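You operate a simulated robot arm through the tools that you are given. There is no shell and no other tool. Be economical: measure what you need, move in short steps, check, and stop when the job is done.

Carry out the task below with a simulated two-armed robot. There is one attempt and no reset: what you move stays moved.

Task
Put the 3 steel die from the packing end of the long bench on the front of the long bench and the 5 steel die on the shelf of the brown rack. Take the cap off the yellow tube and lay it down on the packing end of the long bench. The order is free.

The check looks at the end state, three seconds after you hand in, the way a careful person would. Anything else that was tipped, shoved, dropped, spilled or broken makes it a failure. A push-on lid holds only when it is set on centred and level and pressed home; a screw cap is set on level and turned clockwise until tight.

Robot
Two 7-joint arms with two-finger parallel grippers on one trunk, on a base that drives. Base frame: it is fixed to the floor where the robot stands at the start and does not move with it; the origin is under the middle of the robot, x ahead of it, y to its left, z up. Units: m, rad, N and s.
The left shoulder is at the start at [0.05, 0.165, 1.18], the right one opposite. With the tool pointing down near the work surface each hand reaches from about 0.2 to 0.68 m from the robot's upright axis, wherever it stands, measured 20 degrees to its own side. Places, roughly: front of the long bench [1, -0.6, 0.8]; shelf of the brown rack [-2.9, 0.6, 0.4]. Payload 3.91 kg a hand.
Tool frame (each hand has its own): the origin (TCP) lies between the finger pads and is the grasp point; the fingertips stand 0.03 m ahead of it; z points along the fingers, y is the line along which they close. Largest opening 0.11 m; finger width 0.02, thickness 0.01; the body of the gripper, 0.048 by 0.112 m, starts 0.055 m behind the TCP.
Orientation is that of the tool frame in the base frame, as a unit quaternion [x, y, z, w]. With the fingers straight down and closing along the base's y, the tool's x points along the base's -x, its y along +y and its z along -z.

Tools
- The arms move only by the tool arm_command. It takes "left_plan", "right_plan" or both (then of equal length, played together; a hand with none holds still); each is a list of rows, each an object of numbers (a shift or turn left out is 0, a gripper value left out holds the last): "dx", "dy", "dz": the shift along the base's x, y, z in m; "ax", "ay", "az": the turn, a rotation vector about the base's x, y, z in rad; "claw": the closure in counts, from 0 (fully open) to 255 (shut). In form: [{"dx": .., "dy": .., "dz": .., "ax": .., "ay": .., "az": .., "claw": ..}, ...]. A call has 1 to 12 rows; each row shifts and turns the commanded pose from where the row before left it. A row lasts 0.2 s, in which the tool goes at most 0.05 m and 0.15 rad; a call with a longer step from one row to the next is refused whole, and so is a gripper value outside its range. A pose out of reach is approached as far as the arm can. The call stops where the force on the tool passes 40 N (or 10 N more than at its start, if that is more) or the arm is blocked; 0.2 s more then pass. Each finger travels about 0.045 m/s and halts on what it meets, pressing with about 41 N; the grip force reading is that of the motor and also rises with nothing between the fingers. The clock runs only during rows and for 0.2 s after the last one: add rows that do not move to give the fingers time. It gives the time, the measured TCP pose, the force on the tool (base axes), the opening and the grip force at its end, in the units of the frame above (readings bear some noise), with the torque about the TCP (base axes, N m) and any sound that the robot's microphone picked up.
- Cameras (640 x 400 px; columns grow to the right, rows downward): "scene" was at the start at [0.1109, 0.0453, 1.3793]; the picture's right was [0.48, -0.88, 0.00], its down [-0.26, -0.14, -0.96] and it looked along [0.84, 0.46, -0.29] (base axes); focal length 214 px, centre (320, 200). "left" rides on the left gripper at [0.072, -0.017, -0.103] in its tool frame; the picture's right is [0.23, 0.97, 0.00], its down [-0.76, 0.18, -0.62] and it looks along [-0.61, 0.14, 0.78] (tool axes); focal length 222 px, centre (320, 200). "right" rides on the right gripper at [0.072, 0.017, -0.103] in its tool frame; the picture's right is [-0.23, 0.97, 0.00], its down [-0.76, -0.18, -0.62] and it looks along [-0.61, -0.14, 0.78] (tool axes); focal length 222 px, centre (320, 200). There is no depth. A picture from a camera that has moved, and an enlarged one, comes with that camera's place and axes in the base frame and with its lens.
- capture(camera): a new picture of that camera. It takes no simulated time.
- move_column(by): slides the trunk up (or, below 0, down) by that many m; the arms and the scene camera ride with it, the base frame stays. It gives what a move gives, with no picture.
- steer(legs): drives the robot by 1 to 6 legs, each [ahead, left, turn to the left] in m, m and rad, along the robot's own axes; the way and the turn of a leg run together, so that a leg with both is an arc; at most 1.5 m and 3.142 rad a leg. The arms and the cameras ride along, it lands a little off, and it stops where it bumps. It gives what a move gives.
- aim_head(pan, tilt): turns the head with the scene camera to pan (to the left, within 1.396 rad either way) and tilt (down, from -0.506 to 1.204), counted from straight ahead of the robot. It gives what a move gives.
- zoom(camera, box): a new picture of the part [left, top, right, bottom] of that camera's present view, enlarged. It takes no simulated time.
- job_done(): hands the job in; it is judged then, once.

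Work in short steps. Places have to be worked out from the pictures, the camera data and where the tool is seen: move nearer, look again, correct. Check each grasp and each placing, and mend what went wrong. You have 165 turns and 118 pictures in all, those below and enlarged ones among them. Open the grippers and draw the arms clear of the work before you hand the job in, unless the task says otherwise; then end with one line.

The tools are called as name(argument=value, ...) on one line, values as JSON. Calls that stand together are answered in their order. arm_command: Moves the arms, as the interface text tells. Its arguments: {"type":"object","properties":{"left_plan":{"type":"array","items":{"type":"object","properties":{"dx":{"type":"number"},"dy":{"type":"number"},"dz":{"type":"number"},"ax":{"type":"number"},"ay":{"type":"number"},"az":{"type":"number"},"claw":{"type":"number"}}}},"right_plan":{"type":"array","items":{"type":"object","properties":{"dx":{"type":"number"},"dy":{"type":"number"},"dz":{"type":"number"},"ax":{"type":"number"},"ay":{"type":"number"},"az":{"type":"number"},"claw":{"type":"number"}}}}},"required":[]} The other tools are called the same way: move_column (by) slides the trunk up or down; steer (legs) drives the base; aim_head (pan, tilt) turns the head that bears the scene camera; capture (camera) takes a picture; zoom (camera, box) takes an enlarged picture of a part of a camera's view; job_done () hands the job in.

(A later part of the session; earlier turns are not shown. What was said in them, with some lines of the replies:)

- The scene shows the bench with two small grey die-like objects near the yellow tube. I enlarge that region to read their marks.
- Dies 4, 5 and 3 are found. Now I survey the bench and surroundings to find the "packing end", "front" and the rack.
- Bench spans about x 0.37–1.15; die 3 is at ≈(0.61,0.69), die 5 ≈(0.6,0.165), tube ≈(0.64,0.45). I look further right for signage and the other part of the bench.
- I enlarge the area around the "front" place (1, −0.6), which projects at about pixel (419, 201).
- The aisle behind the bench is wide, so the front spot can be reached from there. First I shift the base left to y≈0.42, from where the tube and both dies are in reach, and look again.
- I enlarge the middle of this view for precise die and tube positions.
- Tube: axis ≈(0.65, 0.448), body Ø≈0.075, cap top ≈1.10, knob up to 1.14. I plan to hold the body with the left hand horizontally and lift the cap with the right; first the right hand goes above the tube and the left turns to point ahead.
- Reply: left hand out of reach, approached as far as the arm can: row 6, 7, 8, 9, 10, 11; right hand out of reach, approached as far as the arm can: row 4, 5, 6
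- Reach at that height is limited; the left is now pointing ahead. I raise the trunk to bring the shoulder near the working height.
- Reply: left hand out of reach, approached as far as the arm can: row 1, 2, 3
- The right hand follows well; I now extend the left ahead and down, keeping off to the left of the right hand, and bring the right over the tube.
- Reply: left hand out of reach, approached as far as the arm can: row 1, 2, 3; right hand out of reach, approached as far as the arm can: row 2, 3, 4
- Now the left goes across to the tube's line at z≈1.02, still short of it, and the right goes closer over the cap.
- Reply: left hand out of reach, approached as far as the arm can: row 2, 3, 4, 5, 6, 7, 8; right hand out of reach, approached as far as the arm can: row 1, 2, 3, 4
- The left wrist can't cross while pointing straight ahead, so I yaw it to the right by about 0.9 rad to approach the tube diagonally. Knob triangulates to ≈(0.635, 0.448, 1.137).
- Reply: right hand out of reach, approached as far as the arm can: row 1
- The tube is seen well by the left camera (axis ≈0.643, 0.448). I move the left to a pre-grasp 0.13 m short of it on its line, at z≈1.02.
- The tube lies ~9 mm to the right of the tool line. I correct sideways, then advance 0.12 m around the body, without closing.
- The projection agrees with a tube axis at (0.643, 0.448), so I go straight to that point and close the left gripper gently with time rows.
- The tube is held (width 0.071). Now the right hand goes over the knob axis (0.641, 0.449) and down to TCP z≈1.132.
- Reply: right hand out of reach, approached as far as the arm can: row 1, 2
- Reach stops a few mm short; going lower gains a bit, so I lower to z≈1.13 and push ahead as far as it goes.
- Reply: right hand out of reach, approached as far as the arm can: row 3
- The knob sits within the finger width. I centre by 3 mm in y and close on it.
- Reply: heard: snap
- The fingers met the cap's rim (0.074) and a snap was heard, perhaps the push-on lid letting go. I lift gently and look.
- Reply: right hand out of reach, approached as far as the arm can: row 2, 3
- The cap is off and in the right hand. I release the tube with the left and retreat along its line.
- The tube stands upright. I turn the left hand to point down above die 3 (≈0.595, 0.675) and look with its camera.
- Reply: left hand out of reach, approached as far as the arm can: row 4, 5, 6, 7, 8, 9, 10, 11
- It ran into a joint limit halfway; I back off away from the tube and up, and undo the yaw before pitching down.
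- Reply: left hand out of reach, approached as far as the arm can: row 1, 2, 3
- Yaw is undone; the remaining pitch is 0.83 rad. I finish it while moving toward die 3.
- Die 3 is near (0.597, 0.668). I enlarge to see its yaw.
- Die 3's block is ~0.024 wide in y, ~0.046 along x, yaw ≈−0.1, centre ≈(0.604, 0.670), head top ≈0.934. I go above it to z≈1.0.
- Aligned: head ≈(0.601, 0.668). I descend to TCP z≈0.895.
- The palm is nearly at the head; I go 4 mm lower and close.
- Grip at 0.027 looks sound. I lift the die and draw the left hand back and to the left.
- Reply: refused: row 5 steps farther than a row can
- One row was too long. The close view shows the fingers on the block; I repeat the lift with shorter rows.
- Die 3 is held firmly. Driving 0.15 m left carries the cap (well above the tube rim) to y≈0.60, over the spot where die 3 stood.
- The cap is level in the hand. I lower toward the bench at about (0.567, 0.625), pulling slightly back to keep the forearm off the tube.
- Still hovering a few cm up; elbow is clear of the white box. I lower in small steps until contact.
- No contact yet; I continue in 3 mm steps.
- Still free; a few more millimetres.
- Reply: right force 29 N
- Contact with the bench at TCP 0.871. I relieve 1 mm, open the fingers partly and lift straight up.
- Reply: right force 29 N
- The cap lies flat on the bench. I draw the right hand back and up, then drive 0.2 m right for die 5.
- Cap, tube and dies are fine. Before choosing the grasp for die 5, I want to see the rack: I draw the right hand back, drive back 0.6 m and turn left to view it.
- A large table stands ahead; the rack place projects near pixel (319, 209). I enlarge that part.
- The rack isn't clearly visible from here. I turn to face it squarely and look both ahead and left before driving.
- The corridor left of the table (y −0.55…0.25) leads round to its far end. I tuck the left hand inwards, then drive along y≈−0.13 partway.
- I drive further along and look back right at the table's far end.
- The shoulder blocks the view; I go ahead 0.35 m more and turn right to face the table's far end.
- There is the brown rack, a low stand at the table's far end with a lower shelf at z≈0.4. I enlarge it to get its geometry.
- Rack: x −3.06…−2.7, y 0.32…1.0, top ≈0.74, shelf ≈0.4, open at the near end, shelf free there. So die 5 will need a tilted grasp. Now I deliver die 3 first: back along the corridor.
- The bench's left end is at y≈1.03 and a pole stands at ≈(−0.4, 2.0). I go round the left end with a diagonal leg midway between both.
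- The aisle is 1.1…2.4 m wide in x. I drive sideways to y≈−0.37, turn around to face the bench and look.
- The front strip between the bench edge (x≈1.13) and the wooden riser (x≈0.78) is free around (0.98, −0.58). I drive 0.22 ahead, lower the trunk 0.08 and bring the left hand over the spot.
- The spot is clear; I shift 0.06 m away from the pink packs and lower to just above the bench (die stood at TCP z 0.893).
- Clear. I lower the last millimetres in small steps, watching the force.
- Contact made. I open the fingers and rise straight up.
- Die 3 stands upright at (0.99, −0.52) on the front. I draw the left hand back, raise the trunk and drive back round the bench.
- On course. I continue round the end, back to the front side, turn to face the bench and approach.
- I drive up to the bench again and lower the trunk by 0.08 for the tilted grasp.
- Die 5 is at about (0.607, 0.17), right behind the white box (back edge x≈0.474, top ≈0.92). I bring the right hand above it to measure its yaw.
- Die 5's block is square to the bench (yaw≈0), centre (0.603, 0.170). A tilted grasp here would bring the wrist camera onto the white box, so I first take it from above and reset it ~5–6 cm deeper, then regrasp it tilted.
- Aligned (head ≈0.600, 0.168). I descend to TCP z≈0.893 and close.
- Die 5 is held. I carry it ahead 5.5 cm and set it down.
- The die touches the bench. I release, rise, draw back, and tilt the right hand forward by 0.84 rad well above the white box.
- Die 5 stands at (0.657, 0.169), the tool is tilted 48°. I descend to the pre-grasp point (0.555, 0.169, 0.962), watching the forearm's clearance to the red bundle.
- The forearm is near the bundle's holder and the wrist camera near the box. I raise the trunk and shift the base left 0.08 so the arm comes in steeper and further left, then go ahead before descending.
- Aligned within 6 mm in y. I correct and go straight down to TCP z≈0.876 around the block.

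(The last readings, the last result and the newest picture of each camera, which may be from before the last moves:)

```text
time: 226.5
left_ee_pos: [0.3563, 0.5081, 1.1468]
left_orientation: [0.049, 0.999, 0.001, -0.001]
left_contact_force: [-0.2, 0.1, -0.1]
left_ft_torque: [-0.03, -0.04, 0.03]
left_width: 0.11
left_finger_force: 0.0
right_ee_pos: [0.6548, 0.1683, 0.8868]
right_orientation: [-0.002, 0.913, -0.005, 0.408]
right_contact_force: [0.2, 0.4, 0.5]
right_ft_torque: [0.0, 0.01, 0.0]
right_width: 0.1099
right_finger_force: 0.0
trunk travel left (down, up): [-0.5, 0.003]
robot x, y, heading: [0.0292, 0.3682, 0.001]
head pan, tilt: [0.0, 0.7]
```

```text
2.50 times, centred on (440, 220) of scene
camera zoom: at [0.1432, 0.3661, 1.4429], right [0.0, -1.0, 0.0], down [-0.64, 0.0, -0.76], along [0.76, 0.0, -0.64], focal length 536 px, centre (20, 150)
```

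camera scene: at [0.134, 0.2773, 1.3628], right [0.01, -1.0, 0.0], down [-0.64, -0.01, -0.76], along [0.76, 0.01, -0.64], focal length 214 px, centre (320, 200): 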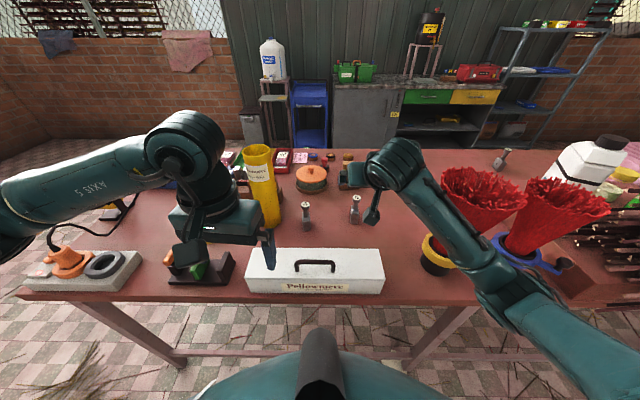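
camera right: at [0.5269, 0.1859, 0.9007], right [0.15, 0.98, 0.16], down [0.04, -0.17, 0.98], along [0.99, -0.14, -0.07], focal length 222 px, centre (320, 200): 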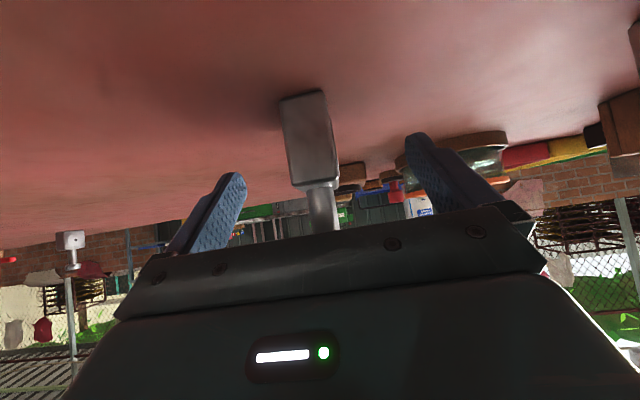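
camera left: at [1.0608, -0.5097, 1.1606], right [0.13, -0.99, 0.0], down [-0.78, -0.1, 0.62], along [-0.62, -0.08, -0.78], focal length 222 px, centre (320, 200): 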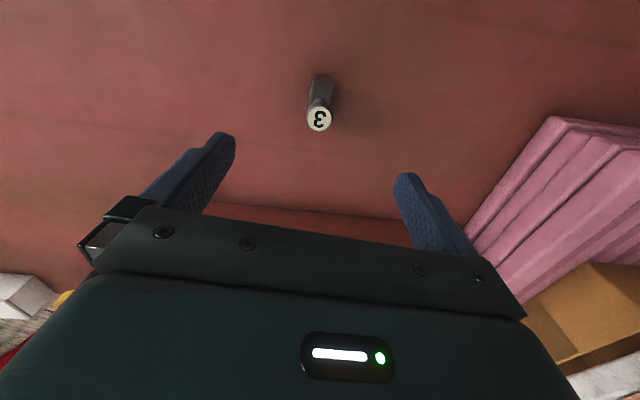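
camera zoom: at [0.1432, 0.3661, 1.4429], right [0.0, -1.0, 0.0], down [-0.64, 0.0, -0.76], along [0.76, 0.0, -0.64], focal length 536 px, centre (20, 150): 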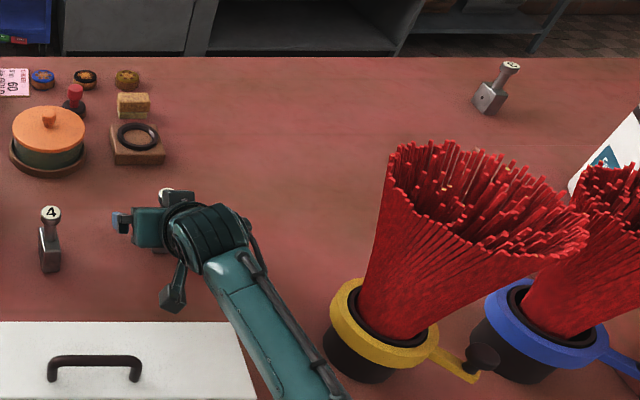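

Clear of everything. I lower the last 10 mm and close on the block.

arm_command(right_plan=[{"dz": -0.006}, {"dz": -0.004}, {"claw": 100}, {"claw": 180}, {"claw": 235}, {"claw": 235}, {"claw": 235}, {"claw": 235}, {"claw": 235}])

capture(camera="right")

```text
time: 228.5
left_ee_pos: [0.3577, 0.5086, 1.1464]
left_orientation: [0.049, 0.999, 0.001, -0.001]
left_contact_force: [0.5, 0.3, -0.9]
left_ft_torque: [0.02, 0.0, 0.01]
left_width: 0.1099
left_finger_force: 0.0
right_ee_pos: [0.6524, 0.1683, 0.8759]
right_orientation: [-0.002, 0.913, -0.004, 0.407]
right_contact_force: [1.1, -0.6, 0.3]
right_ft_torque: [0.05, 0.01, -0.01]
right_width: 0.0241
right_finger_force: 40.9
trunk travel left (down, up): [-0.5, 0.003]
robot x, y, heading: [0.0289, 0.3632, 0.004]
head pan, tilt: [0.0, 0.7]
```

```text
32 pictures are left
camera right: at [0.527, 0.1858, 0.8911], right [0.15, 0.98, 0.16], down [0.04, -0.17, 0.98], along [0.99, -0.14, -0.07], focal length 222 px, centre (320, 200)
```

right: 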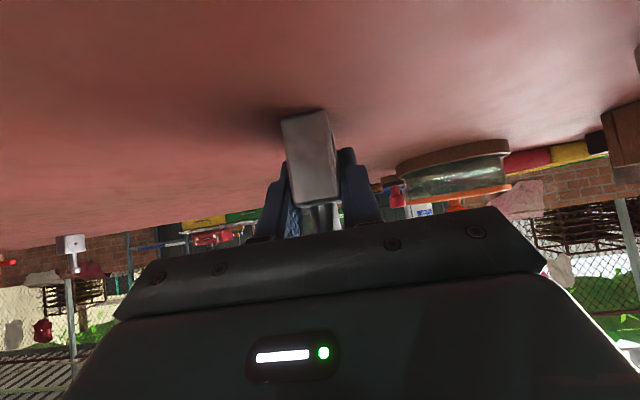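

Gripped (0.024). I lift straight up and draw back over the box.

arm_command(right_plan=[{"dz": 0.02}, {"dz": 0.035}, {"dz": 0.045}, {"dz": 0.045}, {"dz": 0.045, "dx": -0.01}, {"dx": -0.04}, {"dx": -0.045}, {"dx": -0.045}, {"dx": -0.045}, {"dx": -0.03}])

capture(camera="scene")

```text
time: 230.7
left_ee_pos: [0.3559, 0.5089, 1.1478]
left_orientation: [0.049, 0.999, 0.001, -0.001]
left_contact_force: [-1.2, -0.3, -0.3]
left_ft_torque: [-0.01, 0.03, -0.04]
left_width: 0.1098
left_finger_force: 0.1
right_ee_pos: [0.4371, 0.1689, 1.0672]
right_orientation: [-0.002, 0.913, -0.004, 0.407]
right_contact_force: [-1.3, 0.3, -4.4]
right_ft_torque: [-0.04, 0.03, 0.01]
right_width: 0.0236
right_finger_force: 40.9
trunk travel left (down, up): [-0.5, 0.003]
robot x, y, heading: [0.0278, 0.363, 0.002]
head pan, tilt: [0.0, 0.7]
```

```text
31 pictures are left
camera scene: at [0.1431, 0.3659, 1.4429], right [0.0, -1.0, 0.0], down [-0.64, 0.0, -0.77], along [0.77, 0.0, -0.64], focal length 214 px, centre (320, 200)
```

scene: 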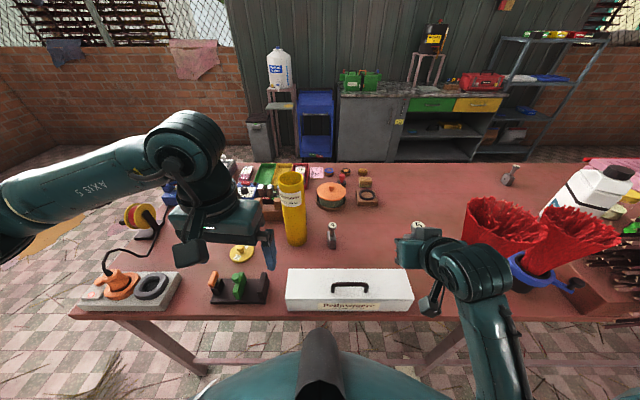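

Everything on the bench is in order. I drive back and along the corridor toward the rack.

steer(legs=[[-0.6, 0, 0], [0, 0, 3.14], [0, 0.52, 0], [1.25, 0, 0]])

```text
time: 249.9
left_ee_pos: [-2.2033, -0.1993, 1.1473]
left_orientation: [0.997, -0.081, 0.001, 0.002]
left_contact_force: [0.1, -0.9, -0.1]
left_ft_torque: [0.03, 0.0, -0.01]
left_width: 0.1097
left_finger_force: 0.1
right_ee_pos: [-2.2628, 0.1453, 1.0669]
right_orientation: [0.913, -0.028, -0.407, -0.018]
right_contact_force: [0.1, 0.2, -5.3]
right_ft_torque: [-0.01, -0.03, -0.01]
right_width: 0.0236
right_finger_force: 40.4
trunk travel left (down, up): [-0.5, 0.003]
robot x, y, heading: [-1.864, -0.0743, 3.082]
head pan, tilt: [0.0, 0.7]
```

Slightly turned toward the table; I correct heading and offset, continue to x≈−3.07, then turn to face the rack's end.

steer(legs=[[0, 0.14, 0.06], [1.2, 0, 0], [0, 0, -1.57]])

capture(camera="scene")

```text
time: 260.7
left_ee_pos: [-3.1941, 0.1277, 1.1485]
left_orientation: [-0.664, 0.748, 0.0, -0.001]
left_contact_force: [0.3, -1.0, -0.3]
left_ft_torque: [0.0, 0.0, -0.01]
left_width: 0.1099
left_finger_force: 0.0
right_ee_pos: [-2.852, 0.2027, 1.0677]
right_orientation: [-0.641, 0.651, 0.283, 0.293]
right_contact_force: [0.2, -0.9, -3.9]
right_ft_torque: [0.03, 0.01, 0.0]
right_width: 0.0237
right_finger_force: 40.8
trunk travel left (down, up): [-0.5, 0.003]
robot x, y, heading: [-3.0602, -0.2033, 1.552]
head pan, tilt: [0.0, 0.7]
```

```text
30 pictures are left
camera scene: at [-3.0556, -0.0881, 1.4428], right [1.0, -0.02, 0.0], down [-0.01, -0.64, -0.76], along [0.01, 0.76, -0.64], focal length 214 px, centre (320, 200)
```

scene: 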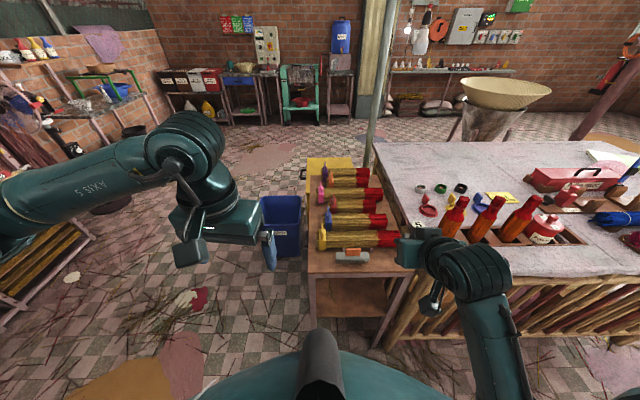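

The rack's end is at y≈0.32, x −3.08…−2.74. To keep the right elbow off the table I shift the base 0.13 to the left, then lower the trunk fully.

steer(legs=[[0, 0.13, 0.019]])

move_column(by=-0.3)

aim_head(pan=-0.3, tilt=0.75)

capture(camera="scene")

```text
time: 262.0
left_ee_pos: [-3.33, 0.1259, 1.1472]
left_orientation: [-0.672, 0.741, 0.0, -0.001]
left_contact_force: [-1.0, -0.2, -0.8]
left_ft_torque: [0.02, -0.04, 0.02]
left_width: 0.1101
left_finger_force: 0.1
right_ee_pos: [-2.9896, 0.2072, 1.0664]
right_orientation: [0.647, -0.644, -0.285, -0.292]
right_contact_force: [-1.5, -0.2, -4.6]
right_ft_torque: [-0.01, -0.02, -0.03]
right_width: 0.0238
right_finger_force: 41.4
trunk travel left (down, up): [-0.5, 0.003]
robot x, y, heading: [-3.1869, -0.2031, 1.574]
head pan, tilt: [0.0, 0.7]
```

```text
time: 265.0
left_ee_pos: [-3.3293, 0.1259, 0.8456]
left_orientation: [-0.672, 0.741, 0.0, -0.001]
left_contact_force: [-0.6, 0.8, -0.3]
left_ft_torque: [0.01, 0.0, -0.01]
left_width: 0.1099
left_finger_force: 0.0
right_ee_pos: [-2.9883, 0.2079, 0.7668]
right_orientation: [0.646, -0.645, -0.285, -0.292]
right_contact_force: [-0.3, 0.3, -4.1]
right_ft_torque: [-0.03, 0.02, -0.04]
right_width: 0.0237
right_finger_force: 41.1
trunk travel left (down, up): [-0.2, 0.303]
robot x, y, heading: [-3.1892, -0.1994, 1.573]
head pan, tilt: [0.0, 0.7]
```

```text
time: 265.8
left_ee_pos: [-3.3294, 0.1251, 0.8473]
left_orientation: [-0.671, 0.741, 0.0, -0.001]
left_contact_force: [-0.6, 0.3, -1.0]
left_ft_torque: [-0.01, 0.0, -0.02]
left_width: 0.1103
left_finger_force: 0.1
right_ee_pos: [-2.9893, 0.2068, 0.7669]
right_orientation: [0.647, -0.644, -0.285, -0.291]
right_contact_force: [-0.9, -0.1, -4.1]
right_ft_torque: [-0.03, 0.01, -0.02]
right_width: 0.024
right_finger_force: 41.5
trunk travel left (down, up): [-0.2, 0.303]
robot x, y, heading: [-3.1866, -0.2048, 1.575]
head pan, tilt: [-0.3, 0.75]
```

```text
29 pictures are left
camera scene: at [-3.1622, -0.0929, 1.1386], right [0.96, -0.29, 0.0], down [-0.2, -0.65, -0.73], along [0.21, 0.7, -0.68], focal length 214 px, centre (320, 200)
```

scene: 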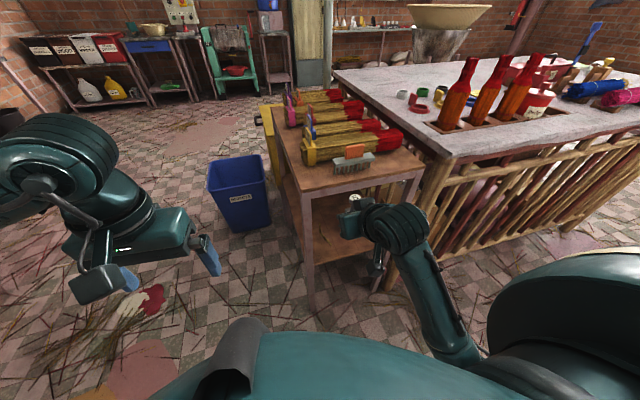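

Clear so far. I lower the remaining 0.2 and shift the hand to the rack's middle line, at z≈0.48.

move_column(by=-0.2)

arm_command(right_plan=[{"dx": 0.02, "dz": -0.02}, {"dx": 0.02, "dz": -0.02}, {"dx": 0.015, "dz": -0.02}, {"dz": -0.02}, {}])

capture(camera="scene")

capture(camera="right")

```text
time: 268.0
left_ee_pos: [-3.3369, 0.1237, 0.6592]
left_orientation: [-0.671, 0.741, -0.004, 0.01]
left_contact_force: [0.6, 0.2, 0.1]
left_ft_torque: [0.0, -0.01, 0.01]
left_width: 0.1103
left_finger_force: 0.0
right_ee_pos: [-2.9932, 0.206, 0.5889]
right_orientation: [0.649, -0.639, -0.277, -0.306]
right_contact_force: [-0.3, -0.7, -4.3]
right_ft_torque: [-0.01, -0.01, 0.01]
right_width: 0.0237
right_finger_force: 41.1
trunk travel left (down, up): [0.0, 0.503]
robot x, y, heading: [-3.1856, -0.1996, 1.576]
head pan, tilt: [-0.3, 0.75]
```

```text
time: 268.7
left_ee_pos: [-3.3385, 0.1232, 0.6594]
left_orientation: [-0.67, 0.742, -0.005, 0.01]
left_contact_force: [-0.2, 0.7, 0.7]
left_ft_torque: [0.01, -0.02, 0.01]
left_width: 0.11
left_finger_force: 0.1
right_ee_pos: [-2.9672, 0.2451, 0.6039]
right_orientation: [-0.608, 0.626, 0.359, 0.332]
right_contact_force: [0.1, -0.3, -5.0]
right_ft_torque: [-0.02, -0.03, 0.01]
right_width: 0.0236
right_finger_force: 40.5
trunk travel left (down, up): [0.0, 0.503]
robot x, y, heading: [-3.1853, -0.2001, 1.576]
head pan, tilt: [-0.3, 0.75]
stopped in row 3 (right hand): the arm was blocked; the commanded pose is now the measured one
```

```text
28 pictures are left
camera scene: at [-3.1781, -0.0979, 0.9525], right [0.96, -0.29, 0.02], down [-0.18, -0.65, -0.74], along [0.23, 0.7, -0.67], focal length 214 px, centre (320, 200)
```

scene: 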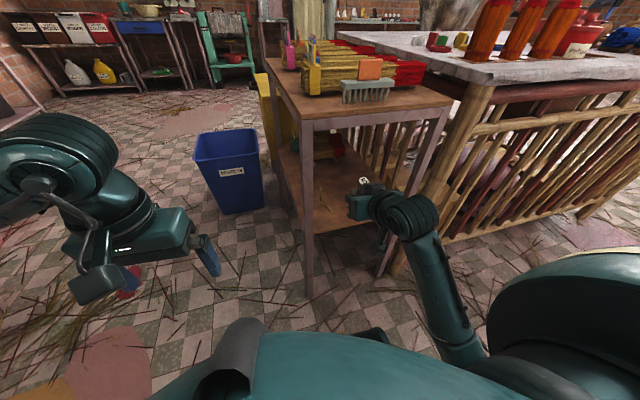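

```text
27 pictures are left
camera right: at [-2.985, 0.1187, 0.5974], right [-0.96, 0.12, 0.24], down [0.22, -0.13, 0.97], along [0.15, 0.98, 0.1], focal length 222 px, centre (320, 200)
```

right: 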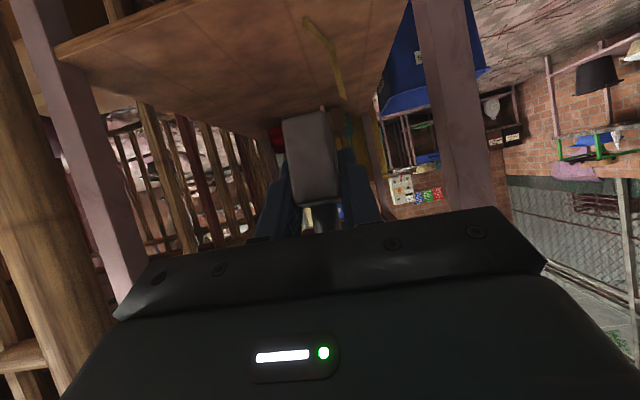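

The robot itself is slightly tilted: the lowered right elbow evidently bears on its own base. I raise the trunk by 0.08 to relieve it and check.

move_column(by=0.08)

arm_command(right_plan=[{}])

capture(camera="scene")

```text
time: 269.9
left_ee_pos: [-3.3285, 0.1267, 0.7272]
left_orientation: [-0.671, 0.741, 0.0, -0.001]
left_contact_force: [0.1, -0.3, 0.1]
left_ft_torque: [-0.01, 0.02, 0.01]
left_width: 0.1098
left_finger_force: 0.1
right_ee_pos: [-2.9596, 0.2464, 0.6629]
right_orientation: [-0.606, 0.631, 0.363, 0.322]
right_contact_force: [-0.5, -0.5, -3.5]
right_ft_torque: [-0.01, -0.01, 0.02]
right_width: 0.0238
right_finger_force: 41.1
trunk travel left (down, up): [-0.08, 0.423]
robot x, y, heading: [-3.1877, -0.2042, 1.57]
head pan, tilt: [-0.3, 0.75]
```

```text
time: 270.3
left_ee_pos: [-3.3276, 0.1256, 0.728]
left_orientation: [-0.672, 0.741, 0.001, -0.002]
left_contact_force: [0.2, -0.2, -0.5]
left_ft_torque: [-0.01, -0.01, 0.01]
left_width: 0.1098
left_finger_force: 0.0
right_ee_pos: [-2.96, 0.246, 0.6641]
right_orientation: [-0.606, 0.63, 0.364, 0.322]
right_contact_force: [-0.3, 0.7, -4.2]
right_ft_torque: [0.0, -0.02, 0.02]
right_width: 0.0241
right_finger_force: 40.6
trunk travel left (down, up): [-0.08, 0.423]
robot x, y, heading: [-3.1906, -0.205, 1.569]
head pan, tilt: [-0.3, 0.75]
```

```text
26 pictures are left
camera scene: at [-3.1622, -0.0929, 1.0185], right [0.96, -0.29, 0.0], down [-0.2, -0.65, -0.73], along [0.21, 0.7, -0.68], focal length 214 px, centre (320, 200)
```

scene: 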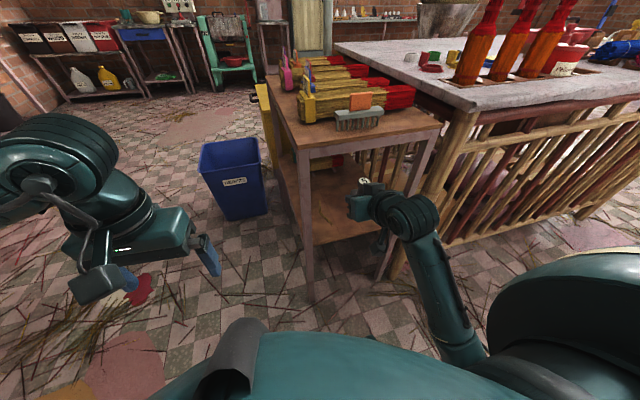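

Level again, but the right tool got pitched ~0.17 rad and rolled 0.07. I back off 0.17 m so the arm can work more extended, restore the tool attitude, and come down with the arm instead of the trunk.

steer(legs=[[-0.17, 0, 0]])

arm_command(right_plan=[{"ax": -0.085, "ay": -0.035, "dy": 0.02}, {"ax": -0.085, "ay": -0.035, "dy": 0.02}, {"dy": 0.03, "dz": -0.02}, {"dy": 0.03, "dz": -0.02}, {}])

capture(camera="right")

```text
time: 271.7
left_ee_pos: [-3.3275, -0.043, 0.7269]
left_orientation: [-0.671, 0.741, 0.0, -0.001]
left_contact_force: [-0.3, -0.3, -0.8]
left_ft_torque: [0.02, -0.01, -0.01]
left_width: 0.1102
left_finger_force: 0.0
right_ee_pos: [-2.9587, 0.0782, 0.6626]
right_orientation: [-0.606, 0.631, 0.363, 0.322]
right_contact_force: [-0.2, -0.3, -3.6]
right_ft_torque: [0.0, -0.01, 0.02]
right_width: 0.0238
right_finger_force: 41.7
trunk travel left (down, up): [-0.08, 0.423]
robot x, y, heading: [-3.1866, -0.369, 1.575]
head pan, tilt: [-0.3, 0.75]
```

```text
time: 272.9
left_ee_pos: [-3.3279, -0.0437, 0.7269]
left_orientation: [-0.671, 0.742, 0.0, 0.0]
left_contact_force: [-0.1, -0.6, -0.4]
left_ft_torque: [-0.01, -0.01, 0.03]
left_width: 0.1098
left_finger_force: 0.0
right_ee_pos: [-2.9603, 0.1799, 0.6216]
right_orientation: [-0.644, 0.647, 0.287, 0.29]
right_contact_force: [0.5, -0.4, -3.9]
right_ft_torque: [-0.03, 0.02, -0.01]
right_width: 0.0236
right_finger_force: 41.5
trunk travel left (down, up): [-0.08, 0.423]
robot x, y, heading: [-3.1874, -0.3704, 1.57]
head pan, tilt: [-0.3, 0.75]
```

```text
25 pictures are left
camera right: at [-2.9788, 0.0543, 0.6367], right [-0.97, 0.16, 0.17], down [0.18, 0.04, 0.98], along [0.15, 0.99, -0.07], focal length 222 px, centre (320, 200)
```

right: 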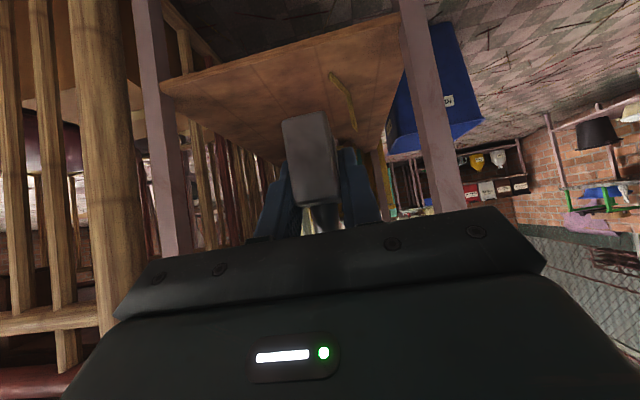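

The tool attitude is restored. The shelf's front edge shows at y≈0.35, x −3.08…−2.72, z 0.4; something small lies near (−3.0, 0.53), so I aim for (−2.89, 0.44). First down to z≈0.49 in front of the rack.

arm_command(right_plan=[{"dx": 0.02, "dz": -0.03}, {"dx": 0.02, "dz": -0.03}, {"dx": 0.02, "dz": -0.03}, {"dx": 0.01, "dz": -0.03}, {"dz": -0.015}, {}])

capture(camera="right")

capture(camera="scene")

```text
time: 274.3
left_ee_pos: [-3.3282, -0.0418, 0.7256]
left_orientation: [-0.67, 0.742, -0.001, -0.001]
left_contact_force: [0.3, -0.3, 0.4]
left_ft_torque: [-0.02, 0.02, -0.01]
left_width: 0.1099
left_finger_force: 0.1
right_ee_pos: [-2.8885, 0.1784, 0.4878]
right_orientation: [-0.643, 0.648, 0.287, 0.291]
right_contact_force: [0.3, 0.0, -3.2]
right_ft_torque: [-0.01, 0.02, -0.02]
right_width: 0.0235
right_finger_force: 41.5
trunk travel left (down, up): [-0.08, 0.423]
robot x, y, heading: [-3.1861, -0.3715, 1.574]
head pan, tilt: [-0.3, 0.75]
```

```text
24 pictures are left
camera right: at [-2.9069, 0.0533, 0.5013], right [-0.97, 0.16, 0.17], down [0.18, 0.04, 0.98], along [0.15, 0.99, -0.07], focal length 222 px, centre (320, 200)
```

right: 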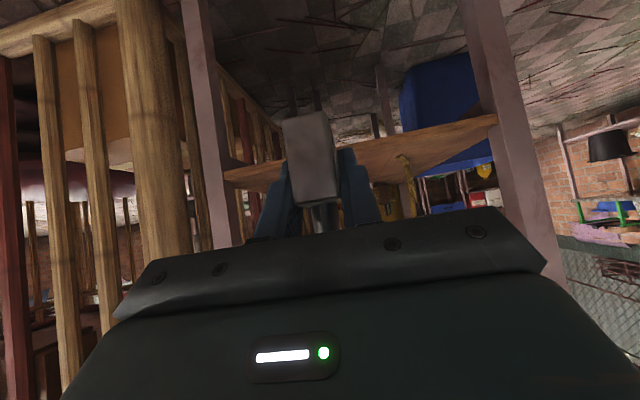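

```text
23 pictures are left
camera scene: at [-3.1617, -0.2614, 1.0185], right [0.96, -0.29, 0.0], down [-0.2, -0.65, -0.73], along [0.21, 0.7, -0.68], focal length 214 px, centre (320, 200)
```

scene: 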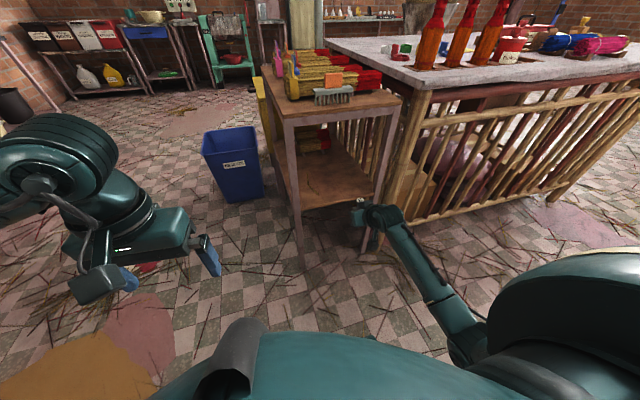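

Two-view triangulation puts the shelf top at z≈0.43 and its edge at y≈0.315. I raise the hand to z≈0.51, drive 0.1 ahead, then extend into the shelf.

arm_command(right_plan=[{"dz": 0.02}, {"dz": 0.002}])

steer(legs=[[0.1, 0, 0]])

arm_command(right_plan=[{"dy": 0.03}, {"dy": 0.03}, {}])

capture(camera="right")

zoom(camera="scene", box=[260, 100, 500, 300])

```text
time: 274.9
left_ee_pos: [-3.3298, -0.0431, 0.7281]
left_orientation: [-0.671, 0.741, 0.001, 0.0]
left_contact_force: [0.0, -0.7, 0.0]
left_ft_torque: [0.01, -0.01, 0.02]
left_width: 0.1099
left_finger_force: 0.1
right_ee_pos: [-2.8869, 0.1769, 0.5087]
right_orientation: [-0.643, 0.648, 0.287, 0.29]
right_contact_force: [-2.4, 0.1, -4.2]
right_ft_torque: [-0.01, 0.0, 0.0]
right_width: 0.0238
right_finger_force: 40.8
trunk travel left (down, up): [-0.08, 0.423]
robot x, y, heading: [-3.1866, -0.3719, 1.573]
head pan, tilt: [-0.3, 0.75]
```

```text
time: 276.1
left_ee_pos: [-3.327, 0.0576, 0.7263]
left_orientation: [-0.67, 0.742, 0.001, -0.001]
left_contact_force: [-1.0, 0.0, -0.2]
left_ft_torque: [-0.03, 0.01, -0.01]
left_width: 0.11
left_finger_force: 0.0
right_ee_pos: [-2.8877, 0.277, 0.5108]
right_orientation: [-0.642, 0.648, 0.287, 0.292]
right_contact_force: [0.4, 0.2, -4.2]
right_ft_torque: [-0.04, 0.01, 0.03]
right_width: 0.0239
right_finger_force: 40.6
trunk travel left (down, up): [-0.08, 0.423]
robot x, y, heading: [-3.187, -0.274, 1.572]
head pan, tilt: [-0.3, 0.75]
```

```text
time: 276.9
left_ee_pos: [-3.3277, 0.0557, 0.7283]
left_orientation: [-0.67, 0.742, 0.0, -0.001]
left_contact_force: [1.0, 0.3, 0.0]
left_ft_torque: [0.02, 0.01, 0.0]
left_width: 0.1098
left_finger_force: 0.0
right_ee_pos: [-2.8875, 0.3363, 0.5096]
right_orientation: [-0.643, 0.648, 0.287, 0.29]
right_contact_force: [0.6, -0.1, -5.2]
right_ft_torque: [-0.01, 0.0, -0.01]
right_width: 0.024
right_finger_force: 40.7
trunk travel left (down, up): [-0.08, 0.423]
robot x, y, heading: [-3.1876, -0.2697, 1.566]
head pan, tilt: [-0.3, 0.75]
```

```text
22 pictures are left
camera right: at [-2.9062, 0.2114, 0.5238], right [-0.97, 0.16, 0.17], down [0.18, 0.04, 0.98], along [0.15, 0.99, -0.07], focal length 222 px, centre (320, 200)
```

right: 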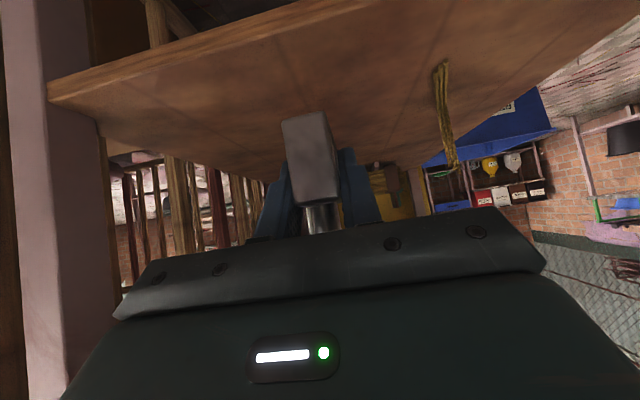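

```text
2.00 times, centred on (380, 200) of scene
camera zoom: at [-3.1617, -0.1621, 1.0185], right [0.96, -0.3, 0.0], down [-0.2, -0.65, -0.73], along [0.22, 0.7, -0.68], focal length 429 px, centre (200, 200)
```

zoom: 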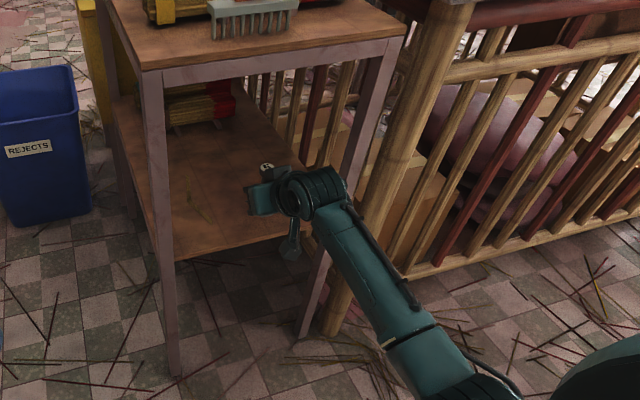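

Good view: the hand enters cleanly; a straw lies aside at x≈−2.98. I extend 0.08 m further and lower near the shelf.

arm_command(right_plan=[{"dy": 0.03}, {"dy": 0.03}, {"dy": 0.022}, {"dz": -0.012}, {"dz": -0.01}, {}])

capture(camera="right")

zoom(camera="scene", box=[300, 130, 460, 263])

```text
time: 278.3
left_ee_pos: [-3.328, 0.0568, 0.7273]
left_orientation: [-0.671, 0.742, 0.0, -0.001]
left_contact_force: [0.1, -0.4, -0.5]
left_ft_torque: [0.01, 0.02, 0.0]
left_width: 0.1099
left_finger_force: 0.1
right_ee_pos: [-2.8877, 0.4181, 0.4871]
right_orientation: [-0.643, 0.648, 0.287, 0.291]
right_contact_force: [0.8, 0.4, -4.1]
right_ft_torque: [-0.01, 0.01, 0.03]
right_width: 0.0235
right_finger_force: 40.9
trunk travel left (down, up): [-0.08, 0.423]
robot x, y, heading: [-3.1823, -0.2707, 1.574]
head pan, tilt: [-0.3, 0.75]
```

```text
20 pictures are left
camera right: at [-2.9053, 0.2929, 0.502], right [-0.97, 0.16, 0.17], down [0.18, 0.04, 0.98], along [0.15, 0.99, -0.07], focal length 222 px, centre (320, 200)
```

right: 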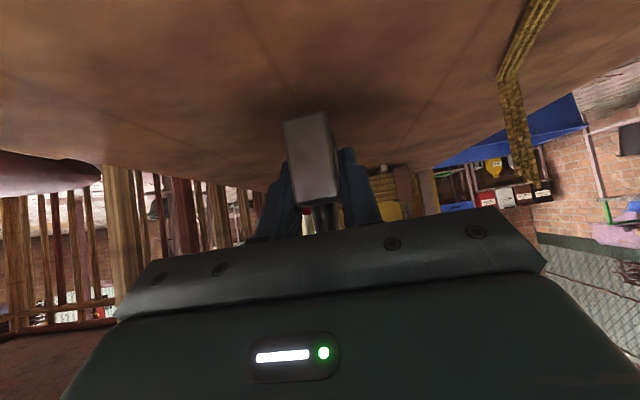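

```text
3.01 times, centred on (380, 196) of scene
camera zoom: at [-3.1617, -0.162, 1.0185], right [0.96, -0.3, 0.0], down [-0.2, -0.65, -0.73], along [0.22, 0.7, -0.68], focal length 645 px, centre (140, 210)
```

zoom: 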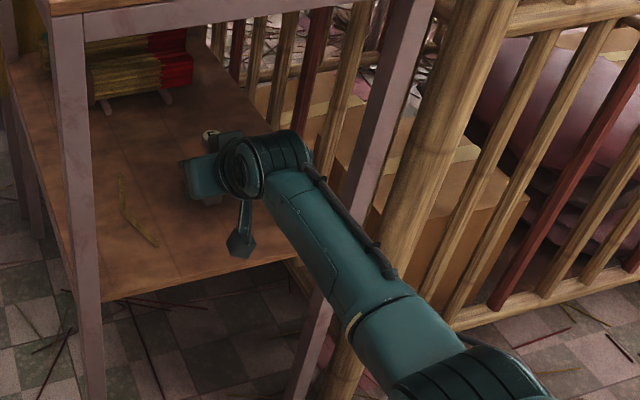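

The shadow meets the die closely. I lower in small steps until contact.

arm_command(right_plan=[{"dz": -0.005}, {"dz": -0.005}, {"dz": -0.004}, {"dz": -0.003}, {}])

```text
time: 279.5
left_ee_pos: [-3.3278, 0.0561, 0.7287]
left_orientation: [-0.67, 0.742, 0.002, 0.0]
left_contact_force: [-0.4, 0.5, 1.0]
left_ft_torque: [0.01, 0.02, -0.02]
left_width: 0.1099
left_finger_force: 0.1
right_ee_pos: [-2.8871, 0.4205, 0.4773]
right_orientation: [-0.64, 0.647, 0.29, 0.296]
right_contact_force: [1.1, -3.8, 22.1]
right_ft_torque: [-0.67, 0.21, 0.06]
right_width: 0.0238
right_finger_force: 41.3
trunk travel left (down, up): [-0.08, 0.423]
robot x, y, heading: [-3.1862, -0.2717, 1.566]
head pan, tilt: [-0.3, 0.75]
```

Contact at TCP z 0.477. I relieve the pressure by 5 mm and open slowly.

arm_command(right_plan=[{"dz": 0.003}, {"dz": 0.0}, {"claw": 200}, {"claw": 170}, {"claw": 130}, {"claw": 90}, {"claw": 60}, {"claw": 60}])

capture(camera="right")

```text
time: 281.3
left_ee_pos: [-3.3275, 0.0576, 0.7273]
left_orientation: [-0.67, 0.742, -0.001, -0.002]
left_contact_force: [0.0, 0.8, -0.5]
left_ft_torque: [0.02, 0.03, 0.02]
left_width: 0.1098
left_finger_force: 0.2
right_ee_pos: [-2.8871, 0.4182, 0.4725]
right_orientation: [-0.642, 0.648, 0.287, 0.292]
right_contact_force: [-0.2, -0.7, -0.5]
right_ft_torque: [0.0, 0.0, -0.01]
right_width: 0.0841
right_finger_force: 0.1
trunk travel left (down, up): [-0.08, 0.423]
robot x, y, heading: [-3.1872, -0.2683, 1.575]
head pan, tilt: [-0.3, 0.75]
```

```text
18 pictures are left
camera right: at [-2.9057, 0.2937, 0.4875], right [-0.97, 0.16, 0.17], down [0.18, 0.04, 0.98], along [0.15, 0.99, -0.07], focal length 222 px, centre (320, 200)
```

right: 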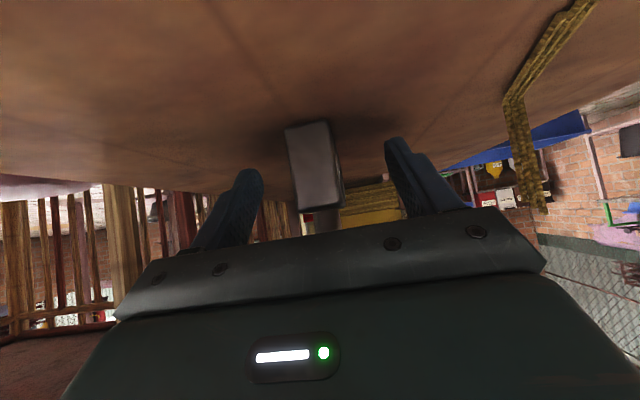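

The die stands upright on the shelf. I withdraw the hand horizontally backwards, rising slightly.

arm_command(right_plan=[{"dy": -0.02, "dz": 0.003}, {"dy": -0.035, "dz": 0.005}, {"dy": -0.035, "dz": 0.005}, {"dy": -0.035, "dz": 0.005}, {"dy": -0.04}, {"dy": -0.04}])

steer(legs=[[-0.15, 0, 0]])

zoom(camera="scene", box=[260, 90, 420, 223])

capture(camera="right")

```text
time: 282.7
left_ee_pos: [-3.3278, 0.0566, 0.7285]
left_orientation: [-0.67, 0.742, 0.0, -0.002]
left_contact_force: [0.2, 0.4, 0.8]
left_ft_torque: [0.0, 0.0, -0.02]
left_width: 0.1099
left_finger_force: 0.0
right_ee_pos: [-2.886, 0.2134, 0.4914]
right_orientation: [-0.642, 0.648, 0.287, 0.291]
right_contact_force: [-1.2, -0.2, -0.4]
right_ft_torque: [-0.01, -0.02, -0.01]
right_width: 0.0841
right_finger_force: 0.0
trunk travel left (down, up): [-0.08, 0.423]
robot x, y, heading: [-3.1878, -0.2709, 1.574]
head pan, tilt: [-0.3, 0.75]
```

```text
time: 284.1
left_ee_pos: [-3.3271, -0.0959, 0.7276]
left_orientation: [-0.671, 0.742, 0.0, -0.001]
left_contact_force: [0.0, -0.5, -0.2]
left_ft_torque: [0.02, 0.02, 0.02]
left_width: 0.1103
left_finger_force: 0.0
right_ee_pos: [-2.8863, 0.0607, 0.4913]
right_orientation: [-0.643, 0.648, 0.288, 0.291]
right_contact_force: [-1.1, 0.0, 1.2]
right_ft_torque: [0.03, 0.02, -0.01]
right_width: 0.0842
right_finger_force: 0.0
trunk travel left (down, up): [-0.08, 0.423]
robot x, y, heading: [-3.1896, -0.4232, 1.575]
head pan, tilt: [-0.3, 0.75]
```

```text
3.01 times, centred on (340, 156) of scene
camera zoom: at [-3.1618, -0.3154, 1.0186], right [0.96, -0.29, 0.0], down [-0.2, -0.65, -0.73], along [0.22, 0.7, -0.68], focal length 645 px, centre (260, 331)
```

zoom: 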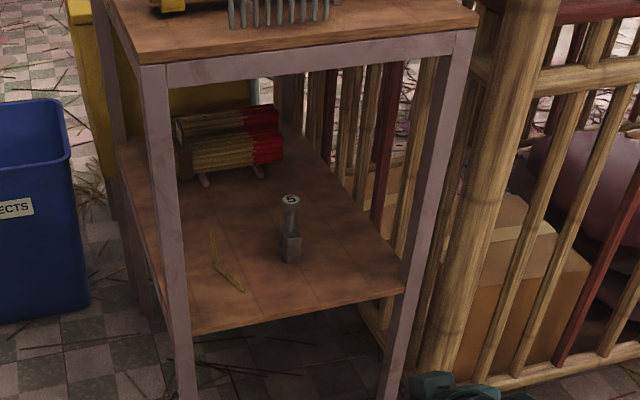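

```text
16 pictures are left
camera right: at [-2.9051, -0.0636, 0.5053], right [-0.97, 0.16, 0.17], down [0.18, 0.04, 0.98], along [0.15, 0.99, -0.07], focal length 222 px, centre (320, 200)
```

right: 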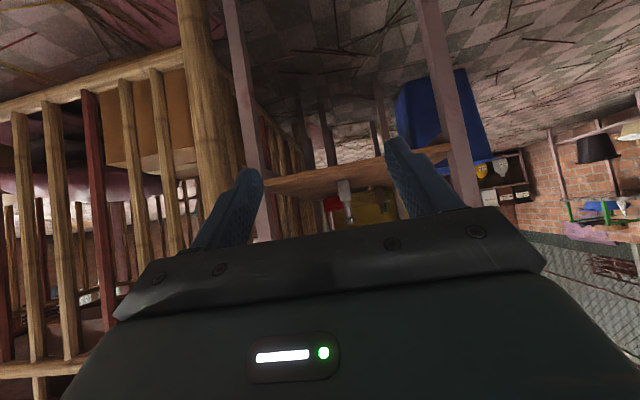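

Die 5 stands upright on the rack's shelf, nothing else disturbed. I open the right gripper fully and hand in.

arm_command(right_plan=[{"claw": 0}, {"claw": 0}, {"claw": 0}])

job_done()

```text
time: 284.9
left_ee_pos: [-3.3281, -0.0946, 0.7273]
left_orientation: [-0.671, 0.742, 0.0, -0.001]
left_contact_force: [-0.2, -0.1, -0.3]
left_ft_torque: [0.0, 0.06, -0.01]
left_width: 0.11
left_finger_force: 0.0
right_ee_pos: [-2.8878, 0.0614, 0.4907]
right_orientation: [-0.643, 0.648, 0.287, 0.291]
right_contact_force: [0.4, -0.3, 0.2]
right_ft_torque: [-0.01, -0.01, -0.01]
right_width: 0.1102
right_finger_force: 0.1
trunk travel left (down, up): [-0.08, 0.423]
robot x, y, heading: [-3.1824, -0.4213, 1.573]
head pan, tilt: [-0.3, 0.75]
```

```text
The job is handed in.
```

I handed the job in: the 3 die stands on the front of the long bench, the 5 die on the brown rack's shelf, and the yellow tube's cap lies on the packing end, which I took to be the left end, where the 3 die stood.
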